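You operate a simulated robot arm through the tools that you are given. There is no shell and no other tool.

You run a simulated robot arm. Do the job below in one go: nothing can be reset, and whatever is moved stays where it is left.

JOB
Find the line with the lowest pressure and mark it.
Fine: grey knob to R7, R8 and R9, green button at each; red slider to the lowest.

The check looks at the end state, three seconds after you hand in, the way a careful person would. Anything else that was tipped, shoved, dropped, spilled or broken makes it a failure.

ROBOT AND FRAMES
A 6-joint arm with a two-finger gripper, fixed in place. Base frame: the origin is at the foot of the arm, x ahead of it, y to its left, z up. Units: m, degrees, N and s.
Its first joint turns from -166.0 to 166.0 degrees. Payload 2.45 kg.
Tool frame: the origin (TCP) lies between the finger pads and is the grasp point; the fingertips stand 0.02 m ahead of it; z points along the fingers, y is the line along which they close. Largest opening 0.14 m; the body of the gripper starts 0.168 m behind the TCP.
Orientation is that of the tool frame in the base frame, as a unit quaternion [w, x, y, z]. With the fingers straight down and closing along the base's y, the tool's x points along the base's -x, its y along +y and its z along -z.

CONTROLS
- The arm moves only by the tool drive_tool. Its argument "moves" is a list of rows, each a list of 3 entries, a list of its own where there are three numbers: the finger opening in m, from 0 to 0.14, then the shift along the base's x, y, z in units of 30 mm (1.0 is 30 mm), then the turn, a rotation vector about the base's x, y, z in units of 4 degrees (1.0 is 4 degrees). In form: [[gripper, [x, y, z], [wx, wy, wz]], ...]. A call has 1 to 20 rows; each row shifts and turns the commanded pose from where the row before left it. A call with a number of a shift or a turn outside -1 to 1 is refused whole. Rows are played at 5 a second. More than 0.05 m and 8.6 degrees between two rows, or a gripper value outside its range, and nothing of the call is played. Where a pose cannot be reached the arm comes as near as it can. A force on the tool above 40 N (or 10 N above the force at the start of the call, whichever is more), or a blocked arm, ends the call early, and 0.2 s more pass. Each finger travels about 0.045 m/s and halts on what it meets, pressing with about 40 N; the grip force reading is that of the motor and also rises with nothing between the fingers. The clock runs only during rows and for 0.2 s after the last one: add rows that do not move to give the fingers time. The reply holds the time, the measured pose of the TCP, the force on the tool along the base axes, the opening and the grip force, in the units named above and with some noise, with the torque about the TCP (base axes, N m) and any sound that the robot's microphone picked up.
- Cameras (640 x 400 px; columns grow to the right, rows downward): "scene" is fixed at [0.4002, 0.6505, 1.5085]; the picture's right is [0.04, 1.00, 0.00], its down [0.72, -0.03, -0.70] and it looks along [-0.70, 0.03, -0.72] (base axes); focal length 248 px, centre (320, 200). "wrist" rides on the gripper at [0.078, 0.011, -0.209] in the tool frame; the picture's right is [-0.14, 0.99, 0.00], its down [-0.92, -0.13, -0.37] and it looks along [-0.36, -0.05, 0.93] (tool axes); focal length 280 px, centre (320, 200). There is no depth. A picture from a camera that has moved, and an enlarged one, comes with that camera's place and axes in the base frame and with its lens.
- camera(camera): a new picture of that camera. No time passes.
- enlarge(camera, box): a new picture of the part [left, top, right, bottom] of that camera's present view, enlarged. No time passes.
- sign_off(): hands the job in; it is judged then, once.

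Places have to be worked out from the pictures, the camera data and where the tool is seen. Open the gripper and draw the arm clear of the work before you hand the job in, unless the task says otherwise.

The tools are called as a command line: name --argument value ..., lists and objects as JSON in quotes. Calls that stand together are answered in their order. drive_tool: Moves the arm, as the interface text tells. Its arguments: {"type":"object","properties":{"moves":{"type":"array"}},"required":["moves"]} The other tools are called the same way: camera (camera) takes a picture; enlarge (camera, box) takes an enlarged picture of a part of a camera's view; sign_off () hands the job in.

At the start:

```text
time: 0.0
position: [-0.0765, 0.5797, 1.2423]
tcp_rot: [-0.001, -0.001, 1.0, 0.0]
wrist_force: [-0.4, 0.2, 0.4]
moment: [-0.01, 0.01, 0.01]
opening: 0.14
grip_force: 0.0
```

scene: 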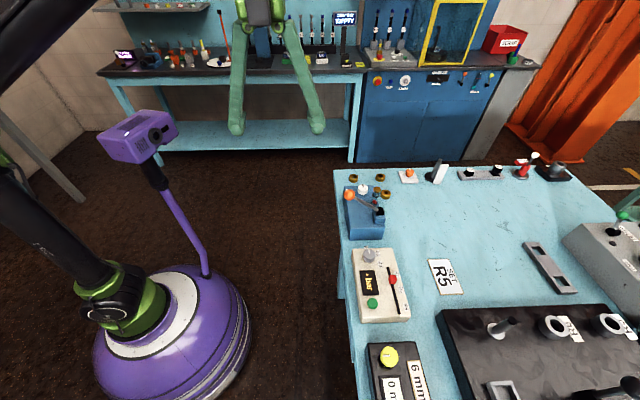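
wrist: 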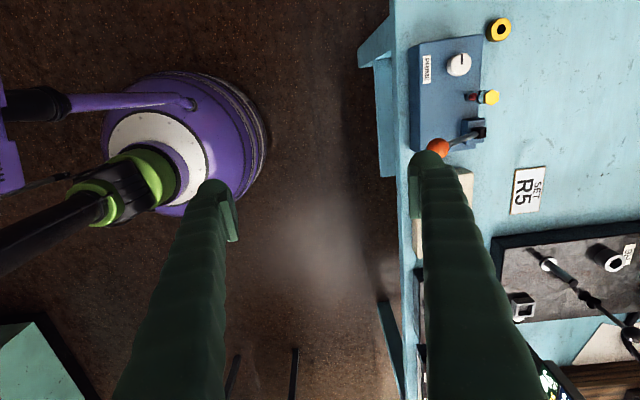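

The gauge panel (grey knob, display, red slider, green button) appears in the scene view near (382,285). I'll enlarge it before moving.

enlarge --camera "scene" --box '[340, 235, 430, 330]'

enlarge --camera "scene" --box '[320, 160, 640, 400]'

```text
4.21 times, centred on (385, 282) of scene
camera zoom: at [0.4002, 0.6505, 1.5085], right [0.04, 1.0, 0.0], down [0.72, -0.03, -0.7], along [-0.7, 0.03, -0.72], focal length 1042 px, centre (46, -147)
```

zoom: 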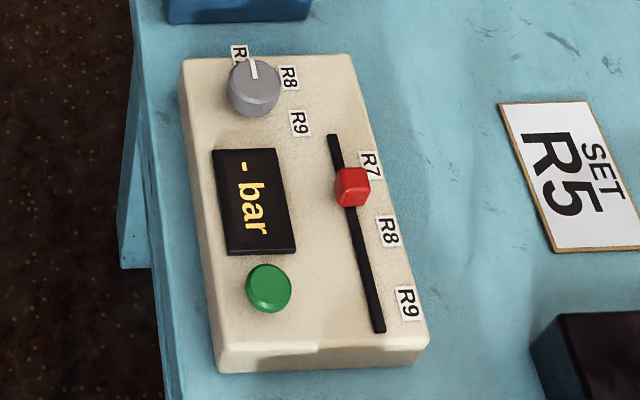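

```text
1.67 times, centred on (480, 280) of scene
camera zoom: at [0.4002, 0.6505, 1.5085], right [0.04, 1.0, 0.0], down [0.72, -0.03, -0.7], along [-0.7, 0.03, -0.72], focal length 412 px, centre (53, 67)
```

zoom: 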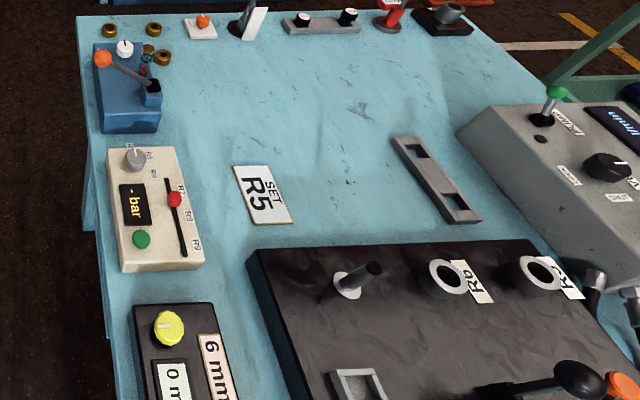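

The R5 card seen in both views triangulates to a table height of z≈0.89, with the panel around (0.13, 0.81). I'll move the tool above and slightly ahead of the panel so the wrist camera can see it without the fingers in the way.

drive_tool --moves '[[0.14, [0.9, 0.73, -0.1], [0, 0, 0]], [0.14, [0.9, 0.73, -0.1], [0, 0, 0]], [0.14, [0.9, 0.73, -0.1], [0, 0, 0]], [0.14, [0.9, 0.73, -0.1], [0, 0, 0]], [0.14, [0.9, 0.73, -0.1], [0, 0, 0]], [0.14, [0.9, 0.73, -0.1], [0, 0, 0]], [0.14, [0.9, 0.73, -0.1], [0, 0, 0]], [0.14, [0.9, 0.73, -0.1], [0, 0, 0]], [0.14, [0.9, 0.73, -0.1], [0, 0, 0]], [0.14, [0.9, 0.73, -0.1], [0, 0, 0]], [0.14, [0, 0, 0], [0, 0, 0]], [0.14, [0, 0, 0], [0, 0, 0]]]'

camera --camera "wrist"

camera --camera "scene"

```text
time: 2.6
position: [0.1929, 0.7973, 1.2133]
tcp_rot: [0.0, -0.001, 1.0, 0.0]
wrist_force: [-0.8, 0.1, 0.0]
moment: [-0.03, 0.0, 0.0]
opening: 0.14
grip_force: 0.0
```

```text
taken
camera wrist: at [0.1151, 0.8087, 1.4229], right [0.14, 0.99, 0.0], down [0.92, -0.13, 0.37], along [0.36, -0.05, -0.93], focal length 280 px, centre (320, 200)
```

wrist: 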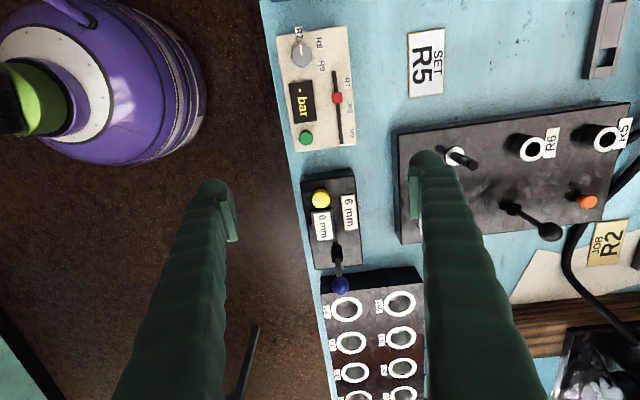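

```text
taken
```

scene: 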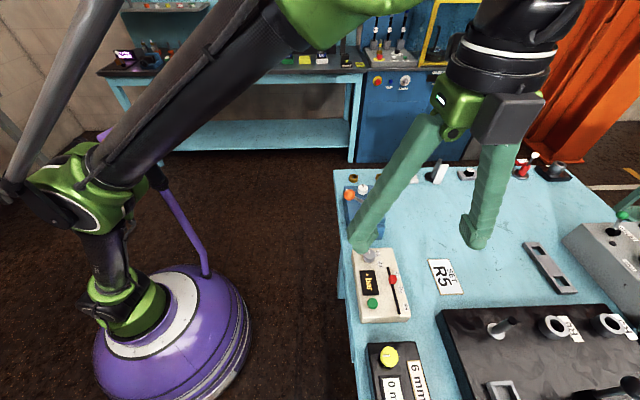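

The panel is clear in the wrist view. I'll enlarge it for measuring.

enlarge --camera "wrist" --box '[260, 15, 370, 165]'

enlarge --camera "wrist" --box '[270, 20, 350, 80]'

```text
2.67 times, centred on (315, 90) of wrist
camera zoom: at [0.1151, 0.8087, 1.4229], right [0.14, 0.99, 0.0], down [0.92, -0.13, 0.37], along [0.36, -0.05, -0.93], focal length 748 px, centre (333, 493)
```

zoom: 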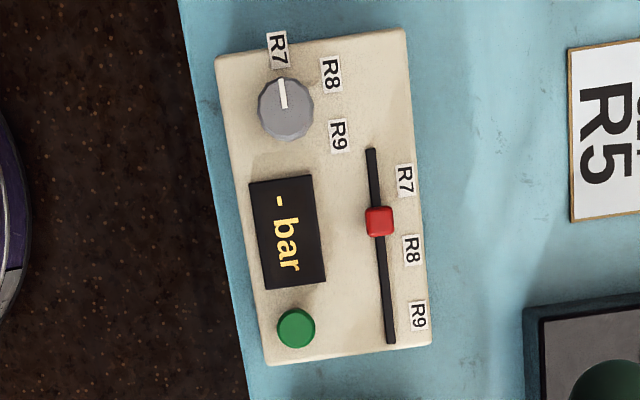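

```text
6.67 times, centred on (310, 50) of wrist
camera zoom: at [0.1151, 0.8087, 1.4229], right [0.14, 0.99, 0.0], down [0.92, -0.13, 0.37], along [0.36, -0.05, -0.93], focal length 1869 px, centre (387, 1200)
```

zoom: 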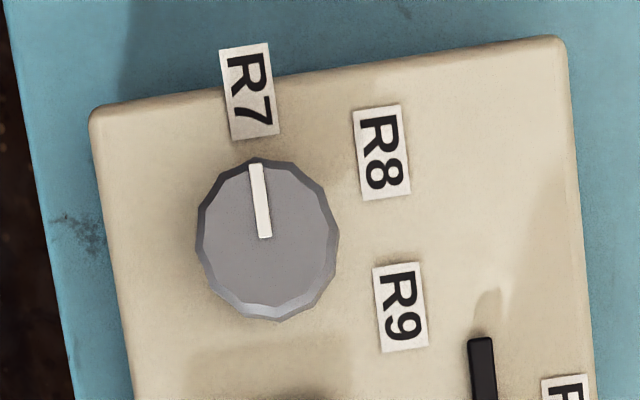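

Both views agree on the layout:

- **Panel:** top at z≈0.939, lined up with the base axes.
- **Knob:** centre (0.0655, 0.7895), top at z 0.961, pointer already on R7. R8 is 60° and R9 120° clockwise from there.
- **Button:** (0.186, 0.776), top about z 0.955.
- **Slider:** (0.131, 0.834). Its marks are at x = 0.111, 0.151 and 0.191.

I'll close the fingers and come down above the button.

drive_tool --moves '[[0.0, [0, 0, 0], [0, 0, 0]], [0.0, [0, 0, 0], [0, 0, 0]], [0.0, [0, 0, 0], [0, 0, 0]], [0.0, [0, 0, 0], [0, 0, 0]], [0.0, [0, 0, 0], [0, 0, 0]], [0.0, [0, -0.1, -0.9], [0, 0, 0]], [0.0, [0, -0.1, -0.9], [0, 0, 0]], [0.0, [-0.05, -0.1, -0.9], [0, 0, 0]], [0.0, [-0.05, -0.1, -0.9], [0, 0, 0]], [0.0, [0, -0.1, -0.9], [0, 0, 0]], [0.0, [0, -0.1, -0.9], [0, 0, 0]], [0.0, [0, -0.1, -0.4], [0, 0, 0]], [0.0, [0, 0, 0], [0, 0, 0]], [0.0, [0, 0, 0], [0, 0, 0]]]'

enlarge --camera "scene" --box '[320, 200, 440, 330]'

camera --camera "wrist"

```text
time: 5.6
position: [0.1905, 0.7765, 1.0389]
tcp_rot: [-0.001, -0.001, 1.0, 0.0]
wrist_force: [-0.2, 1.3, -0.5]
moment: [0.03, 0.02, -0.01]
opening: 0.0001
grip_force: 29.3
```

```text
3.08 times, centred on (380, 265) of scene
camera zoom: at [0.4002, 0.6505, 1.5085], right [0.04, 1.0, 0.0], down [0.72, -0.03, -0.7], along [-0.7, 0.03, -0.72], focal length 762 px, centre (135, 0)
```

zoom: 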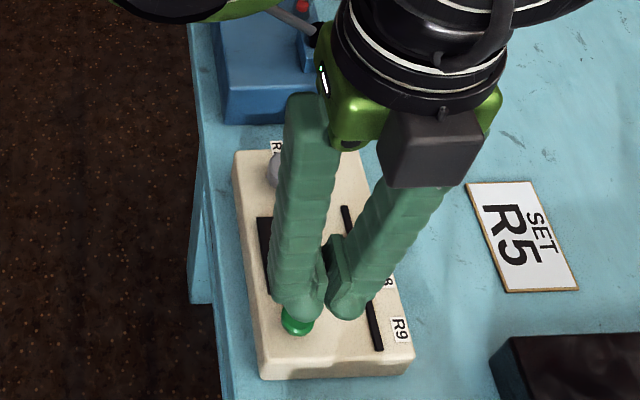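

```text
taken
camera wrist: at [0.1141, 0.7887, 1.2476], right [0.14, 0.99, 0.0], down [0.92, -0.13, 0.37], along [0.36, -0.05, -0.93], focal length 280 px, centre (320, 200)
```

wrist: 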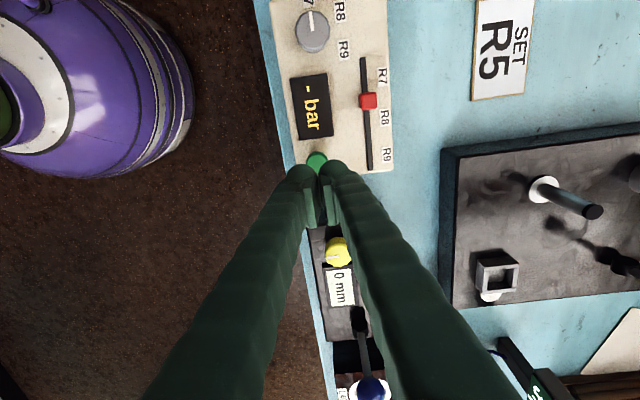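

The closed tool is just above the button. I'll zoom in on the fingertips to see their true shape before pressing.

enlarge --camera "wrist" --box '[270, 140, 370, 240]'

enlarge --camera "scene" --box '[360, 230, 410, 280]'

```text
4.00 times, centred on (320, 190) of wrist
camera zoom: at [0.1141, 0.7887, 1.2476], right [0.14, 0.99, 0.0], down [0.92, -0.13, 0.37], along [0.36, -0.05, -0.93], focal length 1122 px, centre (320, 240)
```

zoom: 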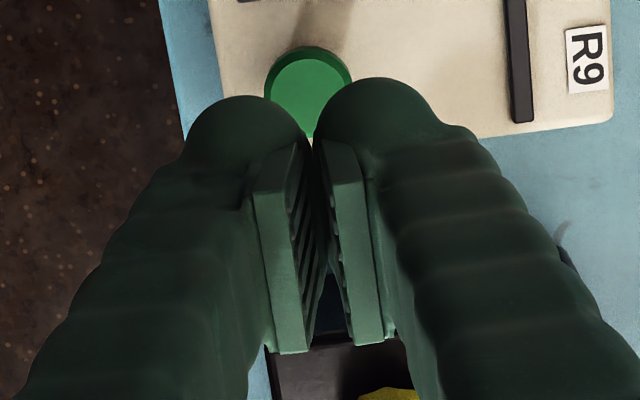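

```text
8.00 times, centred on (385, 255) of scene
camera zoom: at [0.4002, 0.6505, 1.5085], right [0.04, 1.0, 0.0], down [0.72, -0.03, -0.7], along [-0.7, 0.03, -0.72], focal length 1980 px, centre (-200, -240)
```

zoom: 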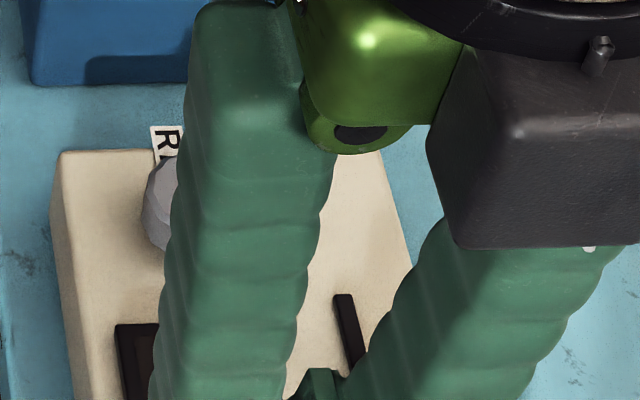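

The closed fingertips are two rounded bulbs about 14 mm either side of the centre line, so the button would sit in the gap. I'll shift +y by about 10 mm so one finger is over the button, then go down to just short of contact.

drive_tool --moves '[[0.0, [-0.05, 0.33, 0], [0, 0, 0]], [0.0, [0, 0, -0.6], [0, 0, 0]], [0.0, [0, 0, -0.6], [0, 0, 0]], [0.0, [0, 0, -0.4], [0, 0, 0]], [0.0, [0, 0, -0.2], [0, 0, 0]], [0.0, [0, 0, 0], [0, 0, 0]]]'

enlarge --camera "wrist" --box '[250, 80, 410, 240]'

enlarge --camera "scene" --box '[330, 230, 430, 330]'

```text
time: 7.0
position: [0.1898, 0.787, 0.9847]
tcp_rot: [-0.001, -0.001, 1.0, -0.001]
wrist_force: [-0.8, -0.3, -0.1]
moment: [-0.01, -0.03, 0.02]
opening: 0.0001
grip_force: 29.4
```

```text
2.50 times, centred on (330, 160) of wrist
camera zoom: at [0.1122, 0.7989, 1.1935], right [0.14, 0.99, 0.0], down [0.92, -0.13, 0.37], along [0.36, -0.05, -0.93], focal length 701 px, centre (295, 300)
```

zoom: 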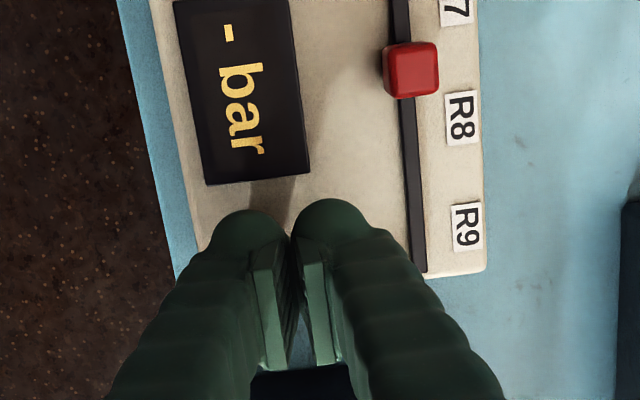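

```text
4.00 times, centred on (380, 280) of scene
camera zoom: at [0.4002, 0.6505, 1.5085], right [0.04, 1.0, 0.0], down [0.72, -0.03, -0.7], along [-0.7, 0.03, -0.72], focal length 990 px, centre (80, -120)
```

zoom: 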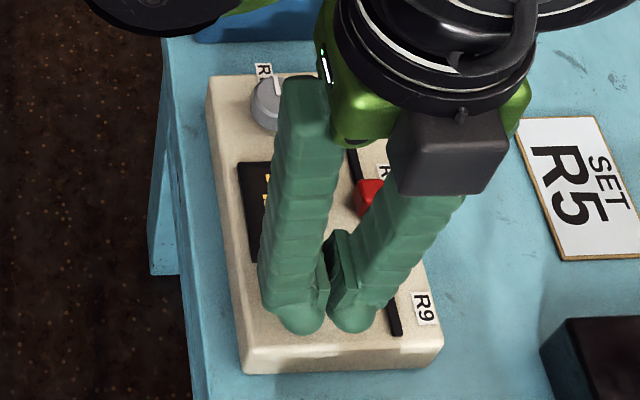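

The left finger is over the button, the display is clear, and there is no contact force yet. I'll press in small steps.

drive_tool --moves '[[0.0, [0, 0, -0.1], [0, 0, 0]], [0.0, [0, 0, -0.1], [0, 0, 0]], [0.0, [0, 0, -0.1], [0, 0, 0]], [0.0, [0, 0, -0.1], [0, 0, 0]], [0.0, [0, 0, 0], [0, 0, 0]]]'

enlarge --camera "wrist" --box '[250, 80, 410, 240]'

```text
time: 8.2
position: [0.189, 0.7862, 0.9723]
tcp_rot: [-0.001, -0.001, 1.0, 0.0]
wrist_force: [-1.7, 0.6, 3.7]
moment: [-0.03, 0.05, -0.02]
opening: 0.0
grip_force: 29.5
heard: click
```

```text
2.50 times, centred on (330, 160) of wrist
camera zoom: at [0.1123, 0.798, 1.1819], right [0.14, 0.99, 0.0], down [0.92, -0.13, 0.37], along [0.36, -0.05, -0.93], focal length 701 px, centre (295, 300)
```

zoom: 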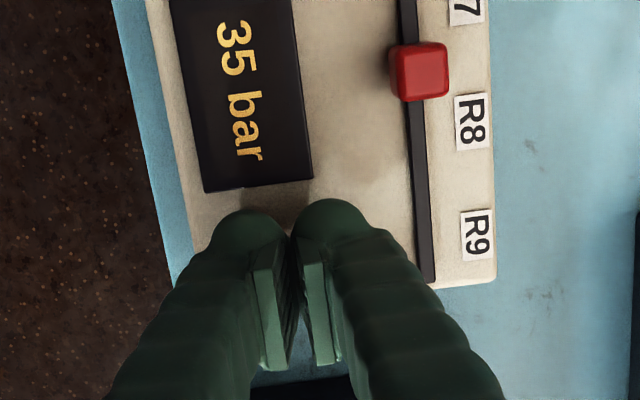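

R7 reads 35 bar. I'll lift, move above the knob, turn the tool +30° and open the fingers to 55 mm. The first rows of the lift also let me check that the reading holds.

drive_tool --moves '[[0.0, [0, 0, 0.5], [0, 0, 0]], [0.0, [0, 0, 0.8], [0, 0, 0]], [0.0, [0, 0, 0.8], [0, 0, 0]], [0.055, [-0.5, 0, 0], [0, 0, 1]], [0.055, [-0.5, 0, 0], [0, 0, 1]], [0.055, [-0.5, 0, 0], [0, 0, 1]], [0.055, [-0.5, 0, 0], [0, 0, 1]], [0.055, [-0.5, 0, 0], [0, 0, 1]], [0.055, [-0.5, 0, 0], [0, 0, 1]], [0.055, [-0.5, 0.05, 0], [0, 0, 1]], [0.055, [-0.62, 0.05, 0], [0, 0, 0.5]], [0.055, [0, 0, 0], [0, 0, 0]], [0.055, [0, 0, 0], [0, 0, 0]]]'

camera --camera "wrist"

enlarge --camera "scene" --box '[330, 180, 450, 330]'

```text
time: 11.0
position: [0.0646, 0.7901, 1.0344]
tcp_rot: [-0.002, -0.26, 0.966, 0.0]
wrist_force: [-0.2, -0.2, -0.4]
moment: [0.0, 0.0, 0.03]
opening: 0.055
grip_force: 0.1
```

```text
taken
camera wrist: at [-0.007, 0.7613, 1.244], right [-0.38, 0.93, 0.0], down [0.86, 0.35, 0.37], along [0.34, 0.14, -0.93], focal length 280 px, centre (320, 200)
```

wrist: 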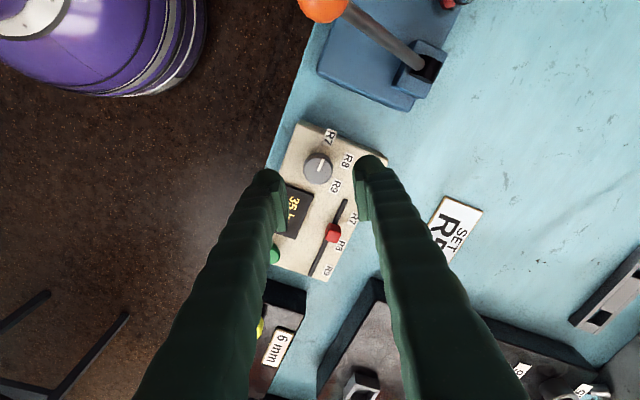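

```text
2.67 times, centred on (390, 255) of scene
camera zoom: at [0.4002, 0.6505, 1.5085], right [0.04, 1.0, 0.0], down [0.72, -0.03, -0.7], along [-0.7, 0.03, -0.72], focal length 660 px, centre (133, 53)
```

zoom: 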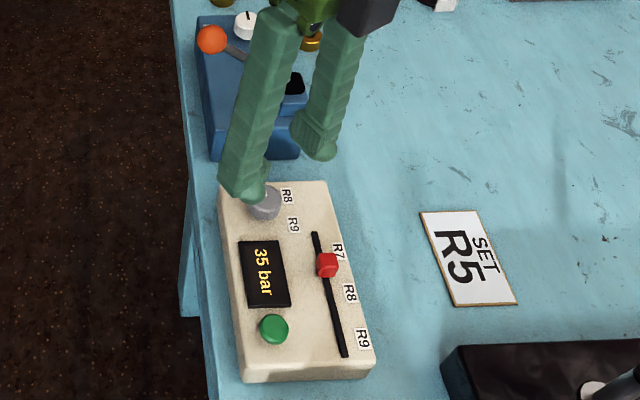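

The display still shows 35 bar and the fingers straddle the knob. I'll go down around it without closing.

drive_tool --moves '[[0.055, [0, 0, -0.6], [0, 0, 0]], [0.055, [0, 0, -0.6], [0, 0, 0]], [0.055, [0, 0, -0.6], [0, 0, 0]], [0.055, [0, 0, -0.3], [0, 0, 0]], [0.055, [0, 0, -0.2], [0, 0, 0]], [0.055, [0, 0, 0], [0, 0, 0]]]'

enlarge --camera "wrist" --box '[220, 100, 420, 260]'

enlarge --camera "scene" --box '[330, 200, 430, 300]'

```text
time: 12.4
position: [0.0645, 0.7894, 0.9665]
tcp_rot: [-0.001, -0.259, 0.966, -0.001]
wrist_force: [-1.4, -0.2, -0.1]
moment: [-0.02, 0.0, -0.02]
opening: 0.055
grip_force: 0.2
```

```text
2.50 times, centred on (320, 180) of wrist
camera zoom: at [-0.0069, 0.7607, 1.1754], right [-0.38, 0.93, 0.0], down [0.86, 0.35, 0.37], along [0.34, 0.14, -0.93], focal length 701 px, centre (320, 250)
```

zoom: 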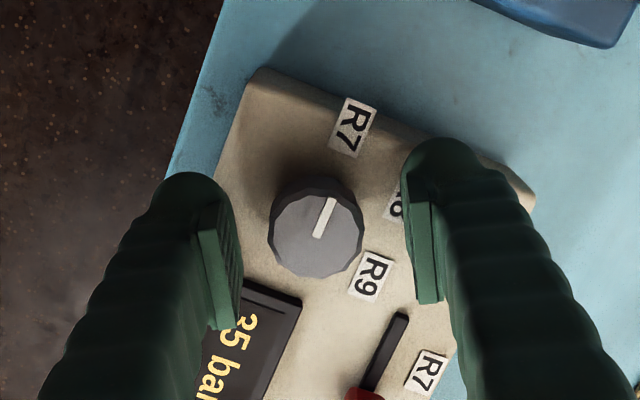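

```text
4.00 times, centred on (380, 250) of scene
camera zoom: at [0.4002, 0.6505, 1.5085], right [0.04, 1.0, 0.0], down [0.72, -0.03, -0.7], along [-0.7, 0.03, -0.72], focal length 990 px, centre (80, 0)
```

zoom: 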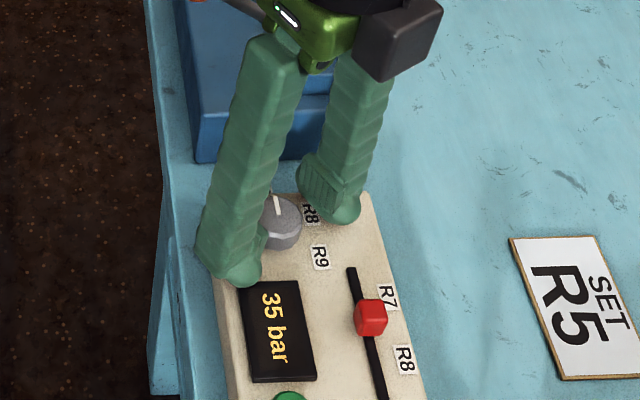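

The knob is centred between the pads with no contact. I'll close on it and check that it didn't move.

drive_tool --moves '[[0.0, [0, 0, 0], [0, 0, 0]], [0.0, [0, 0, 0], [0, 0, 0]], [0.0, [0, 0, 0], [0, 0, 0]], [0.0, [0, 0, 0], [0, 0, 0]]]'

enlarge --camera "wrist" --box '[220, 100, 420, 260]'

```text
time: 13.4
position: [0.0657, 0.7885, 0.9661]
tcp_rot: [-0.001, -0.259, 0.966, 0.0]
wrist_force: [5.5, -18.9, -8.7]
moment: [-0.19, -0.06, 0.05]
opening: 0.0308
grip_force: 44.7
```

```text
2.50 times, centred on (320, 180) of wrist
camera zoom: at [-0.0061, 0.7599, 1.1756], right [-0.38, 0.93, 0.0], down [0.86, 0.35, 0.37], along [0.34, 0.14, -0.93], focal length 701 px, centre (320, 250)
```

zoom: 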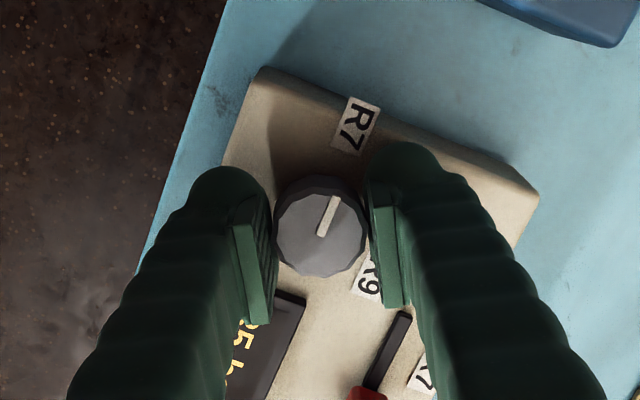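

The knob is gripped at 31 mm, still pointing at R7, with about 19 N of side load from a ~1.5 mm offset. I'll take that offset out first.

drive_tool --moves '[[0.0, [0.025, -0.043, 0], [0, 0, 0]], [0.0, [0, 0, 0], [0, 0, 0]]]'

```text
time: 14.0
position: [0.0664, 0.7883, 0.9668]
tcp_rot: [-0.001, -0.259, 0.966, 0.001]
wrist_force: [2.6, -0.6, 19.4]
moment: [-0.05, 0.15, -0.04]
opening: 0.0306
grip_force: 45.3
```

The side load is gone, but there is a vertical reading of 19 N. I'll wait a moment to see whether it settles.

drive_tool --moves '[[0.0, [0, 0, 0], [0, 0, 0]], [0.0, [0, 0, 0], [0, 0, 0]]]'

```text
time: 14.6
position: [0.0651, 0.7888, 0.9662]
tcp_rot: [0.0, -0.26, 0.966, 0.001]
wrist_force: [1.2, 11.4, 33.5]
moment: [0.15, -0.02, -0.02]
opening: 0.0304
grip_force: 45.2
```

The vertical load is creeping up, probably because the pads are sliding on a tapered knob. I'll try a gentler grip target with a small lift to relieve it.

drive_tool --moves '[[0.029, [0, 0, 0.03], [0, 0, 0]], [0.029, [0, 0, 0], [0, 0, 0]], [0.029, [0, 0, 0], [0, 0, 0]]]'

enlarge --camera "wrist" --box '[220, 100, 420, 260]'

```text
time: 15.4
position: [0.0657, 0.7883, 0.9668]
tcp_rot: [-0.001, -0.26, 0.966, 0.001]
wrist_force: [-3.6, 12.5, 14.2]
moment: [0.21, 0.0, 0.01]
opening: 0.0307
grip_force: 45.2
```

```text
2.50 times, centred on (320, 180) of wrist
camera zoom: at [-0.006, 0.7595, 1.1754], right [-0.38, 0.93, 0.0], down [0.86, 0.35, 0.37], along [0.34, 0.14, -0.93], focal length 701 px, centre (320, 250)
```

zoom: 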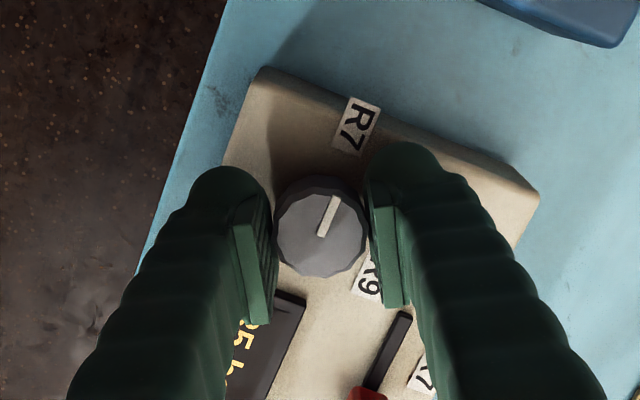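

The load is down to about 14 N. I'll turn the first 20° clockwise and check that the knob follows.

drive_tool --moves '[[0.029, [0, 0, 0], [0, 0, -0.5]], [0.029, [0, 0, 0], [0, 0, -0.5]], [0.029, [0, 0, 0], [0, 0, -1]], [0.029, [0, 0, 0], [0, 0, -1]], [0.029, [0, 0, 0], [0, 0, -1]], [0.029, [0, 0, 0], [0, 0, -1]], [0.029, [0, 0, 0], [0, 0, 0]]]'

enlarge --camera "wrist" --box '[220, 100, 420, 260]'

```text
time: 17.0
position: [0.0664, 0.788, 0.9668]
tcp_rot: [-0.001, -0.088, 0.996, 0.0]
wrist_force: [-9.2, -15.4, -24.2]
moment: [-0.18, 0.12, 0.02]
opening: 0.0306
grip_force: 44.9
```

```text
2.50 times, centred on (320, 180) of wrist
camera zoom: at [-0.0118, 0.7864, 1.1754], right [-0.04, 1.0, 0.0], down [0.93, 0.03, 0.37], along [0.37, 0.01, -0.93], focal length 701 px, centre (320, 250)
```

zoom: 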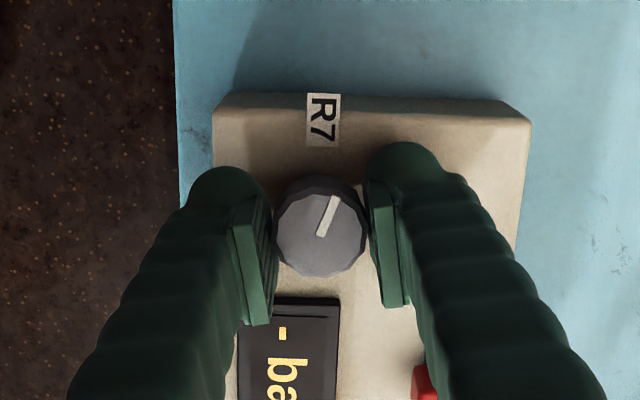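

The knob follows the tool, and the display has reset to "- bar". I'll turn the remaining 40° to R8.

drive_tool --moves '[[0.029, [0, 0, 0], [0, 0, -1]], [0.029, [0, 0, 0], [0, 0, -1]], [0.029, [0, 0, 0], [0, 0, -1]], [0.029, [0, 0, 0], [0, 0, -1]], [0.029, [0, 0, 0], [0, 0, -1]], [0.029, [0, 0, 0], [0, 0, -1]], [0.029, [0, 0, 0], [0, 0, -1]], [0.029, [0, 0, 0], [0, 0, -1]], [0.029, [0, 0, 0], [0, 0, -1]], [0.029, [0, 0, 0], [0, 0, -1]], [0.029, [0, 0, 0], [0, 0, 0]], [0.029, [0, 0, 0], [0, 0, 0]]]'

enlarge --camera "wrist" --box '[220, 100, 420, 260]'

```text
time: 17.6
position: [0.0661, 0.7898, 0.9674]
tcp_rot: [-0.001, -0.023, 1.0, -0.001]
wrist_force: [-1.7, -5.2, -7.3]
moment: [0.02, 0.01, -0.04]
opening: 0.0308
grip_force: 44.8
stopped in row 3: the force on the tool passed its limit at 40 N (the readings are from after the stop); the commanded pose is now the measured one
```

```text
2.50 times, centred on (320, 180) of wrist
camera zoom: at [-0.0114, 0.7965, 1.1759], right [0.09, 1.0, 0.0], down [0.93, -0.09, 0.37], along [0.37, -0.04, -0.93], focal length 701 px, centre (320, 250)
```

zoom: 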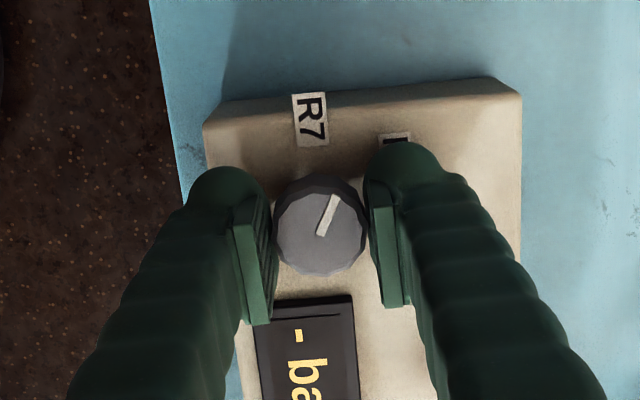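

The side load tripped the limit at about 27° of turn, and the commanded pose has been reset to the measured one. I'll continue in shorter, gentler steps.

drive_tool --moves '[[0.029, [0, 0, 0], [0, 0, -0.6]], [0.029, [0, 0, 0], [0, 0, -0.6]], [0.029, [0, 0, 0], [0, 0, -0.6]], [0.029, [0, 0, 0], [0, 0, -0.6]], [0.029, [0, 0, 0], [0, 0, 0]]]'

```text
time: 18.8
position: [0.0653, 0.7897, 0.9677]
tcp_rot: [-0.001, 0.06, 0.998, 0.0]
wrist_force: [-3.4, -5.0, -4.6]
moment: [-0.08, 0.04, 0.01]
opening: 0.0305
grip_force: 45.3
```

Forces are low now and the tool is at about -7°. I'll continue toward -30°.

drive_tool --moves '[[0.029, [0, 0, 0], [0, 0, -0.6]], [0.029, [0, 0, 0], [0, 0, -0.6]], [0.029, [0, 0, 0], [0, 0, -0.6]], [0.029, [0, 0, 0], [0, 0, -0.6]], [0.029, [0, 0, 0], [0, 0, -0.6]], [0.029, [0, 0, 0], [0, 0, -0.6]], [0.029, [0, 0, 0], [0, 0, -0.6]], [0.029, [0, 0, 0], [0, 0, -0.6]], [0.029, [0, 0, 0], [0, 0, -0.6]], [0.029, [0, 0, 0], [0, 0, -0.4]], [0.029, [0, 0, 0], [0, 0, 0]]]'

enlarge --camera "wrist" --box '[220, 100, 420, 260]'

```text
time: 21.2
position: [0.0663, 0.7876, 0.9666]
tcp_rot: [-0.001, 0.26, 0.966, -0.001]
wrist_force: [-4.9, -23.7, -16.3]
moment: [-0.24, -0.03, 0.03]
opening: 0.0305
grip_force: 45.3
```

```text
2.50 times, centred on (320, 180) of wrist
camera zoom: at [0.005, 0.8372, 1.1759], right [0.62, 0.79, 0.0], down [0.73, -0.57, 0.37], along [0.29, -0.23, -0.93], focal length 701 px, centre (320, 250)
```

zoom: 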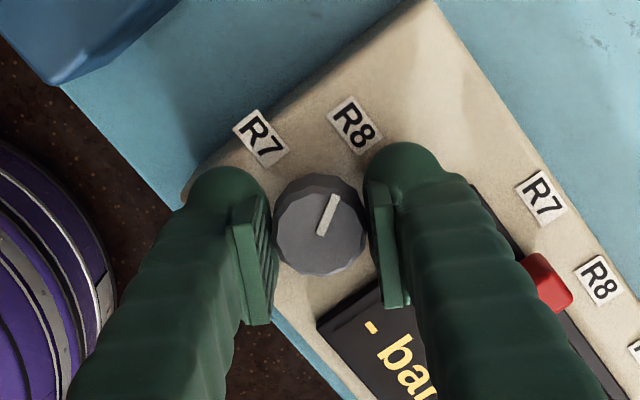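

The pointer is on R8 and the tool is at -30°. I'll release and lift straight up.

drive_tool --moves '[[0.055, [0, 0, 0], [0, 0, 0]], [0.055, [0, 0, 0], [0, 0, 0]], [0.055, [0, 0, 0], [0, 0, 0]], [0.055, [0, 0, 0.5], [0, 0, 0]], [0.055, [0, 0, 0.8], [0, 0, 0]], [0.055, [0, 0, 0.9], [0, 0, 0]], [0.055, [0, 0, 0], [0, 0, 0]]]'

enlarge --camera "wrist" --box '[220, 100, 420, 260]'

enlarge --camera "scene" --box '[330, 200, 430, 330]'

```text
time: 22.8
position: [0.0654, 0.7877, 1.0338]
tcp_rot: [-0.001, 0.261, 0.965, 0.001]
wrist_force: [0.0, -0.1, 0.5]
moment: [-0.04, -0.02, -0.03]
opening: 0.0551
grip_force: 0.0
```

```text
2.50 times, centred on (320, 180) of wrist
camera zoom: at [0.0044, 0.8377, 1.2419], right [0.62, 0.79, 0.0], down [0.73, -0.57, 0.37], along [0.29, -0.23, -0.93], focal length 701 px, centre (320, 250)
```

zoom: 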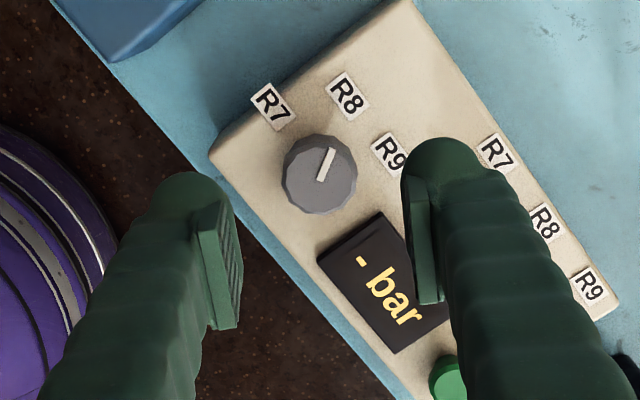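

```text
3.08 times, centred on (380, 265) of scene
camera zoom: at [0.4002, 0.6505, 1.5085], right [0.04, 1.0, 0.0], down [0.72, -0.03, -0.7], along [-0.7, 0.03, -0.72], focal length 762 px, centre (135, 0)
```

zoom: 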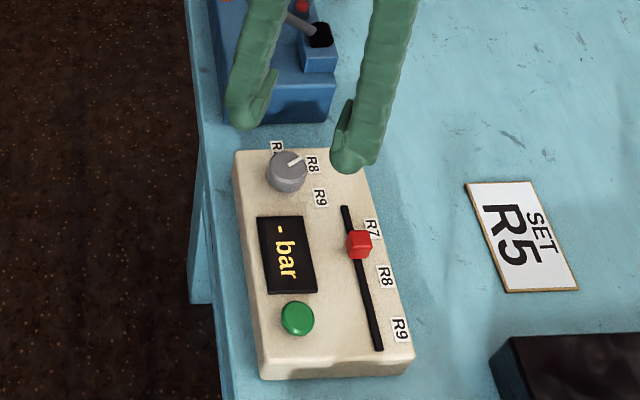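

The release was clean. I'll check the pointer angle more closely.

enlarge --camera "wrist" --box '[290, 120, 360, 190]'

```text
5.71 times, centred on (325, 155) of wrist
camera zoom: at [0.0044, 0.8377, 1.2419], right [0.62, 0.79, 0.0], down [0.73, -0.57, 0.37], along [0.29, -0.23, -0.93], focal length 1602 px, centre (291, 457)
```

zoom: 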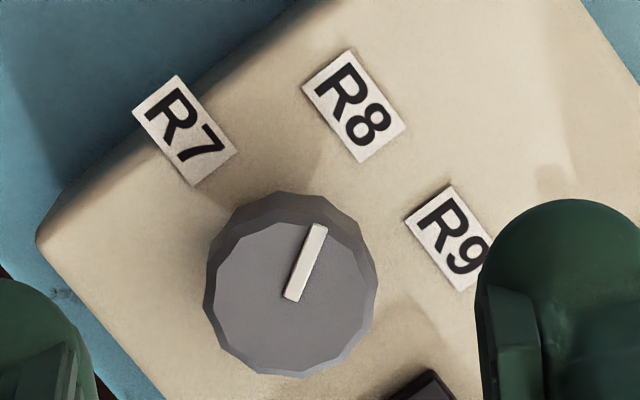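

The pointer is within about 1° of R8. I'll move to the button, turning back to 0° and closing the fingers on the way, then press as before.

drive_tool --moves '[[0.0, [0.5, 0, 0], [0, 0, 1]], [0.0, [0.5, 0, 0], [0, 0, 1]], [0.0, [0.5, 0, 0], [0, 0, 1]], [0.0, [0.5, 0, 0], [0, 0, 1]], [0.0, [0.5, 0, 0], [0, 0, 1]], [0.0, [0.5, 0, 0], [0, 0, 1]], [0.0, [0.5, 0, 0], [0, 0, 1]], [0.0, [0.62, 0, 0], [0, 0, 0.5]], [0.0, [0, 0, 0], [0, 0, 0]], [0.0, [0, 0, -0.6], [0, 0, 0]], [0.0, [0, 0, -0.6], [0, 0, 0]], [0.0, [0, 0, -0.4], [0, 0, 0]], [0.0, [0, 0, 0], [0, 0, 0]]]'

```text
time: 25.6
position: [0.1887, 0.7896, 0.9847]
tcp_rot: [0.0, 0.001, 1.0, -0.001]
wrist_force: [-0.7, -0.2, 0.6]
moment: [0.02, -0.02, 0.01]
opening: 0.0
grip_force: 29.6
```

The tool is in the pre-press position, about 2 mm further +y than last time. I'll correct that and press.

drive_tool --moves '[[0.0, [0, -0.1, 0], [0, 0, 0]], [0.0, [0, 0, -0.1], [0, 0, 0]], [0.0, [0, 0, -0.1], [0, 0, 0]], [0.0, [0, 0, -0.1], [0, 0, 0]], [0.0, [0, 0, -0.1], [0, 0, 0]], [0.0, [0, 0, 0], [0, 0, 0]]]'

enlarge --camera "wrist" --box '[250, 40, 410, 240]'

```text
time: 27.0
position: [0.1892, 0.7852, 0.9733]
tcp_rot: [-0.001, 0.001, 1.0, 0.0]
wrist_force: [1.3, 0.6, 2.6]
moment: [0.0, -0.03, -0.01]
opening: 0.0
grip_force: 28.9
heard: click
```

```text
2.00 times, centred on (330, 140) of wrist
camera zoom: at [0.1124, 0.7973, 1.1822], right [0.14, 0.99, 0.0], down [0.92, -0.13, 0.37], along [0.36, -0.05, -0.93], focal length 561 px, centre (300, 320)
```

zoom: 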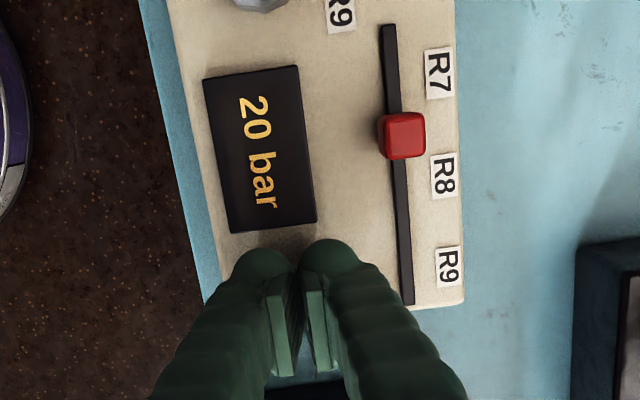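

R8 reads 20 bar. I'll go back to the knob with the tool at +30° and the fingers open.

drive_tool --moves '[[0.0, [0, 0, 0.5], [0, 0, 0]], [0.0, [0, 0, 0.8], [0, 0, 0]], [0.0, [0, 0, 0.7], [0, 0, 0]], [0.055, [-0.5, 0, 0], [0, 0, 1]], [0.055, [-0.5, 0, 0], [0, 0, 1]], [0.055, [-0.5, 0, 0], [0, 0, 1]], [0.055, [-0.5, 0, 0], [0, 0, 1]], [0.055, [-0.5, 0, 0], [0, 0, 1]], [0.055, [-0.5, 0, 0], [0, 0, 1]], [0.055, [-0.5, 0.06, 0], [0, 0, 1]], [0.055, [-0.6, 0.06, 0], [0, 0, 0.5]], [0.055, [0, 0, 0], [0, 0, 0]], [0.055, [0, 0, 0], [0, 0, 0]]]'

enlarge --camera "wrist" --box '[220, 100, 420, 260]'

```text
time: 29.8
position: [0.0669, 0.7884, 1.0335]
tcp_rot: [0.0, -0.257, 0.966, 0.0]
wrist_force: [-0.2, 0.6, 0.0]
moment: [-0.01, 0.0, 0.03]
opening: 0.0552
grip_force: 0.1
```

```text
2.50 times, centred on (320, 180) of wrist
camera zoom: at [-0.0053, 0.76, 1.242], right [-0.37, 0.93, 0.0], down [0.86, 0.35, 0.37], along [0.34, 0.14, -0.93], focal length 701 px, centre (320, 250)
```

zoom: 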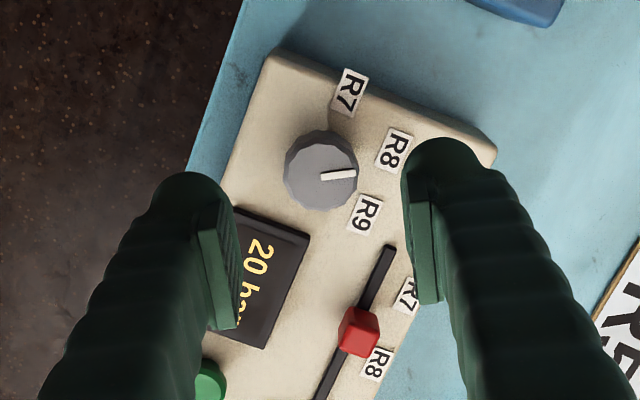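

The fingers are aligned over the knob. I'll go down and grip with the gentler target.

drive_tool --moves '[[0.055, [-0.03, 0.02, -0.6], [0, 0, 0]], [0.055, [0, 0, -0.6], [0, 0, 0]], [0.055, [0, 0, -0.6], [0, 0, 0]], [0.055, [0, 0, -0.4], [0, 0, 0]], [0.055, [0, 0, 0], [0, 0, 0]], [0.029, [0, 0, 0], [0, 0, 0]], [0.029, [0, 0, 0], [0, 0, 0]], [0.029, [0, 0, 0], [0, 0, 0]]]'

```text
time: 31.6
position: [0.066, 0.7896, 0.9685]
tcp_rot: [-0.001, -0.257, 0.966, -0.001]
wrist_force: [2.1, -4.7, -1.9]
moment: [-0.04, 0.06, 0.0]
opening: 0.0326
grip_force: 2.8
```

The grip is nearly closed with little side load. I'll let it finish, then start the turn.

drive_tool --moves '[[0.029, [0, 0, 0], [0, 0, 0]], [0.029, [0, 0, 0], [0, 0, -0.6]], [0.029, [0, 0, 0], [0, 0, -0.6]], [0.029, [0, 0, 0], [0, 0, -0.6]], [0.029, [0, 0, 0], [0, 0, -0.6]], [0.029, [0, 0, 0], [0, 0, 0]]]'

enlarge --camera "wrist" --box '[220, 100, 420, 260]'

```text
time: 33.0
position: [0.0656, 0.7894, 0.9665]
tcp_rot: [-0.001, -0.176, 0.984, 0.0]
wrist_force: [4.9, -5.2, 0.4]
moment: [-0.07, -0.03, 0.04]
opening: 0.0332
grip_force: 2.8
```

```text
2.50 times, centred on (320, 180) of wrist
camera zoom: at [-0.01, 0.7738, 1.1759], right [-0.21, 0.98, 0.0], down [0.91, 0.2, 0.37], along [0.36, 0.08, -0.93], focal length 701 px, centre (320, 250)
```

zoom: 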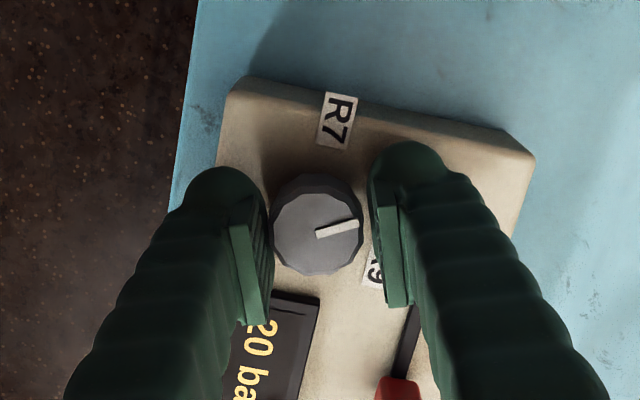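

The weak grip slipped: the force is only 2.8 N, the knob is still on R8 and the display still says 20 bar. I'll close fully here, with the tool at +20°, and check the load.

drive_tool --moves '[[0.0, [0, 0, 0], [0, 0, 0]], [0.0, [0, 0, 0], [0, 0, 0]], [0.0, [0, 0, 0], [0, 0, 0]]]'

enlarge --camera "wrist" --box '[220, 100, 420, 260]'

```text
time: 33.8
position: [0.0654, 0.7888, 0.9673]
tcp_rot: [-0.002, -0.175, 0.984, -0.001]
wrist_force: [7.2, -23.8, -13.7]
moment: [-0.16, -0.08, 0.01]
opening: 0.0305
grip_force: 45.0
```

```text
2.50 times, centred on (320, 180) of wrist
camera zoom: at [-0.0095, 0.7731, 1.1759], right [-0.21, 0.98, 0.0], down [0.91, 0.2, 0.37], along [0.36, 0.08, -0.93], focal length 701 px, centre (320, 250)
```

zoom: 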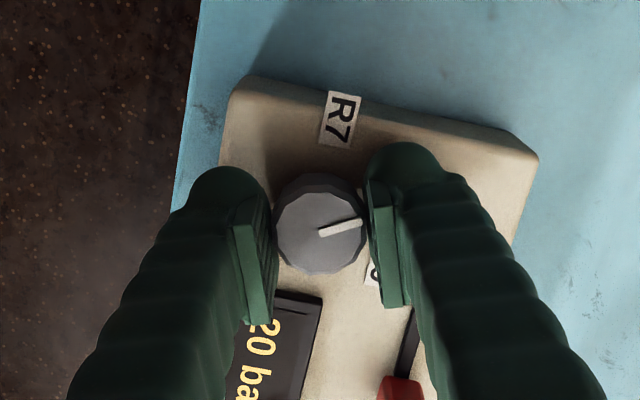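

The grip is firm and the pointer is still on R8. I'll relieve the side load slightly and start turning.

drive_tool --moves '[[0.0, [0.008, -0.03, 0], [0, 0, 0]], [0.0, [0, 0, 0], [0, 0, -0.6]], [0.0, [0, 0, 0], [0, 0, -0.6]], [0.0, [0, 0, 0], [0, 0, -0.6]], [0.0, [0, 0, 0], [0, 0, -0.6]], [0.0, [0, 0, 0], [0, 0, -0.6]]]'

enlarge --camera "wrist" --box '[220, 100, 420, 260]'

```text
time: 35.2
position: [0.0668, 0.7885, 0.968]
tcp_rot: [-0.001, -0.072, 0.997, -0.001]
wrist_force: [9.8, -21.6, -19.5]
moment: [-0.16, -0.14, 0.06]
opening: 0.0304
grip_force: 44.4
```

```text
2.50 times, centred on (320, 180) of wrist
camera zoom: at [-0.0112, 0.789, 1.176], right [0.0, 1.0, 0.0], down [0.93, 0.0, 0.37], along [0.37, 0.0, -0.93], focal length 701 px, centre (320, 250)
```

zoom: 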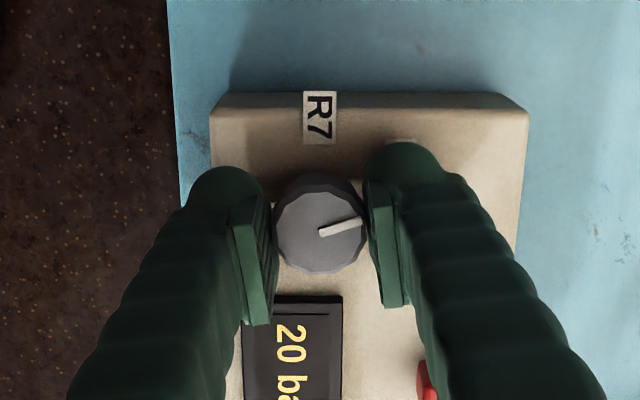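

The knob is turning with the tool. I'll take out a bit more side load and carry on.

drive_tool --moves '[[0.0, [-0.01, -0.035, -0.02], [0, 0, -0.6]], [0.0, [0, 0, 0], [0, 0, -0.6]], [0.0, [0, 0, 0], [0, 0, -0.6]], [0.0, [0, 0, 0], [0, 0, -0.6]], [0.0, [0, 0, 0], [0, 0, -0.6]], [0.0, [0, 0, 0], [0, 0, -0.6]]]'

```text
time: 36.6
position: [0.0646, 0.7869, 0.9657]
tcp_rot: [-0.001, 0.054, 0.999, 0.002]
wrist_force: [11.2, 18.8, 29.2]
moment: [0.41, -0.04, -0.06]
opening: 0.0302
grip_force: 44.7
```

The load has flipped sign, so I overcompensated slightly. I'll put some of it back and continue turning in small steps.

drive_tool --moves '[[0.0, [0.02, 0.03, 0.03], [0, 0, 0]], [0.0, [0, 0, 0], [0, 0, -0.6]], [0.0, [0, 0, 0], [0, 0, -0.6]], [0.0, [0, 0, 0], [0, 0, -0.6]], [0.0, [0, 0, 0], [0, 0, -0.6]]]'

```text
time: 37.8
position: [0.0653, 0.7882, 0.9673]
tcp_rot: [0.0, 0.138, 0.99, 0.0]
wrist_force: [8.1, -14.9, -20.0]
moment: [-0.16, -0.1, 0.04]
opening: 0.0302
grip_force: 45.1
```

The tool is at about -16° and needs to reach -39.8°. I'll continue with a slight load trim.

drive_tool --moves '[[0.0, [-0.01, -0.015, -0.015], [0, 0, -0.6]], [0.0, [0, 0, 0], [0, 0, -0.6]], [0.0, [0, 0, 0], [0, 0, -0.6]], [0.0, [0, 0, 0], [0, 0, -0.6]], [0.0, [0, 0, 0], [0, 0, -0.6]]]'

enlarge --camera "wrist" --box '[220, 100, 420, 260]'

```text
time: 39.0
position: [0.0663, 0.7872, 0.9674]
tcp_rot: [-0.001, 0.241, 0.971, 0.0]
wrist_force: [5.5, -18.8, -12.6]
moment: [-0.21, -0.09, -0.04]
opening: 0.0299
grip_force: 45.2
```

```text
2.50 times, centred on (320, 180) of wrist
camera zoom: at [0.0031, 0.8345, 1.1759], right [0.58, 0.81, 0.0], down [0.76, -0.54, 0.37], along [0.3, -0.21, -0.93], focal length 701 px, centre (320, 250)
```

zoom: 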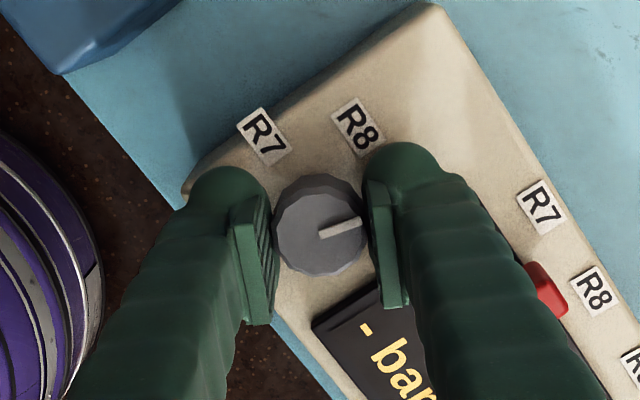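

The tool is at -27.9° and the display has reset to "- bar". The last 12° should bring it to R9.

drive_tool --moves '[[0.0, [0, -0.01, -0.01], [0, 0, -0.6]], [0.0, [0, 0, 0], [0, 0, -0.6]], [0.0, [0, 0, 0], [0, 0, -0.6]], [0.0, [0, 0, 0], [0, 0, -0.6]], [0.0, [0, 0, 0], [0, 0, -0.6]], [0.0, [0, 0, 0], [0, 0, 0]]]'

enlarge --camera "wrist" --box '[220, 100, 420, 260]'

```text
time: 40.4
position: [0.0674, 0.7869, 0.9665]
tcp_rot: [0.0, 0.34, 0.94, 0.0]
wrist_force: [0.0, 3.6, 5.9]
moment: [0.2, 0.16, -0.04]
opening: 0.0298
grip_force: 44.8
```

```text
2.50 times, centred on (320, 180) of wrist
camera zoom: at [0.0138, 0.8464, 1.1759], right [0.74, 0.67, 0.0], down [0.63, -0.69, 0.37], along [0.25, -0.27, -0.93], focal length 701 px, centre (320, 250)
```

zoom: 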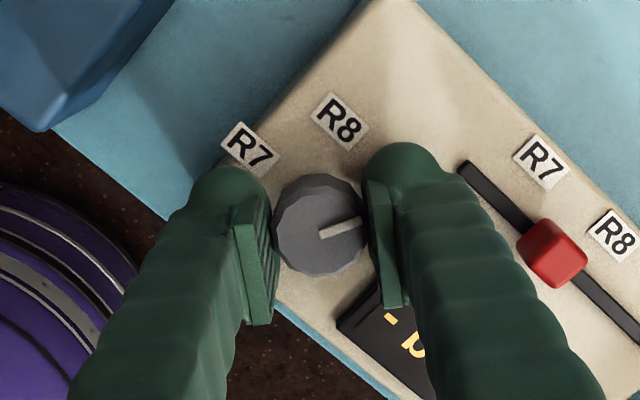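

The tool is at -39.8° and the pointer should be close to R9. I'll release, lift and check.

drive_tool --moves '[[0.055, [0, 0, 0], [0, 0, 0]], [0.055, [0, 0, 0], [0, 0, 0]], [0.055, [0, 0, 0], [0, 0, 0]], [0.055, [0, 0, 0.5], [0, 0, 0]], [0.055, [0, 0, 0.8], [0, 0, 0]], [0.055, [0, 0, 0.9], [0, 0, 0]], [0.055, [0, 0, 0], [0, 0, 0]]]'

enlarge --camera "wrist" --box '[280, 110, 360, 190]'

enlarge --camera "scene" --box '[340, 235, 400, 285]'

```text
time: 42.0
position: [0.0675, 0.7879, 1.0319]
tcp_rot: [0.0, 0.34, 0.94, 0.0]
wrist_force: [-0.1, -0.2, 0.1]
moment: [0.01, 0.01, -0.01]
opening: 0.0547
grip_force: 0.0
```

```text
5.00 times, centred on (320, 150) of wrist
camera zoom: at [0.0153, 0.8458, 1.2414], right [0.74, 0.67, 0.0], down [0.63, -0.69, 0.37], along [0.25, -0.27, -0.93], focal length 1402 px, centre (320, 450)
```

zoom: 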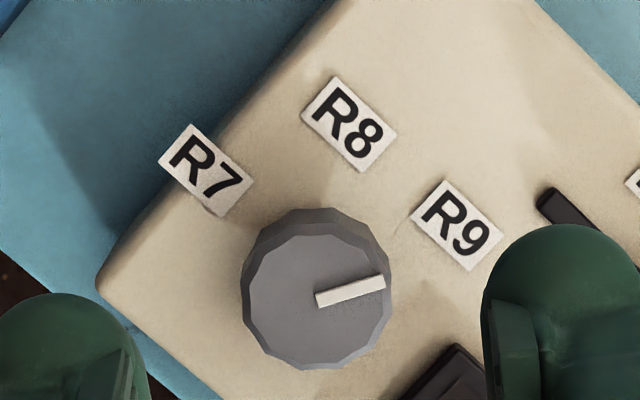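

```text
8.00 times, centred on (370, 260) of scene
camera zoom: at [0.4002, 0.6505, 1.5085], right [0.04, 1.0, 0.0], down [0.72, -0.03, -0.7], along [-0.7, 0.03, -0.72], focal length 1980 px, centre (-80, -280)
```

zoom: 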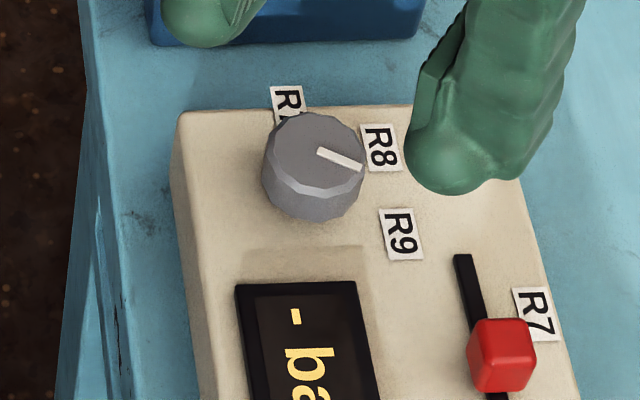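

The pointer matches the R9 direction to within about 1° in both views. I'll go to the button and press.

drive_tool --moves '[[0.0, [0.4, 0, 0], [0, 0, 1]], [0.0, [0.4, 0, 0], [0, 0, 1]], [0.0, [0.4, 0, 0], [0, 0, 1]], [0.0, [0.4, 0, 0], [0, 0, 1]], [0.0, [0.4, 0, 0], [0, 0, 1]], [0.0, [0.4, 0, 0], [0, 0, 1]], [0.0, [0.4, 0, 0], [0, 0, 1]], [0.0, [0.4, 0, 0], [0, 0, 1]], [0.0, [0.4, -0.02, 0], [0, 0, 1]], [0.0, [0.47, -0.02, 0], [0, 0, 0.95]], [0.0, [0, 0, 0], [0, 0, 0]], [0.0, [0, 0, -0.6], [0, 0, 0]], [0.0, [0, 0, -0.6], [0, 0, 0]], [0.0, [0, 0, -0.37], [0, 0, 0]], [0.0, [0, 0, 0], [0, 0, 0]]]'

```text
time: 45.2
position: [0.1874, 0.7867, 0.9847]
tcp_rot: [-0.001, 0.0, 1.0, 0.0]
wrist_force: [0.0, 0.0, 0.0]
moment: [-0.01, 0.0, -0.02]
opening: 0.0001
grip_force: 29.7
```

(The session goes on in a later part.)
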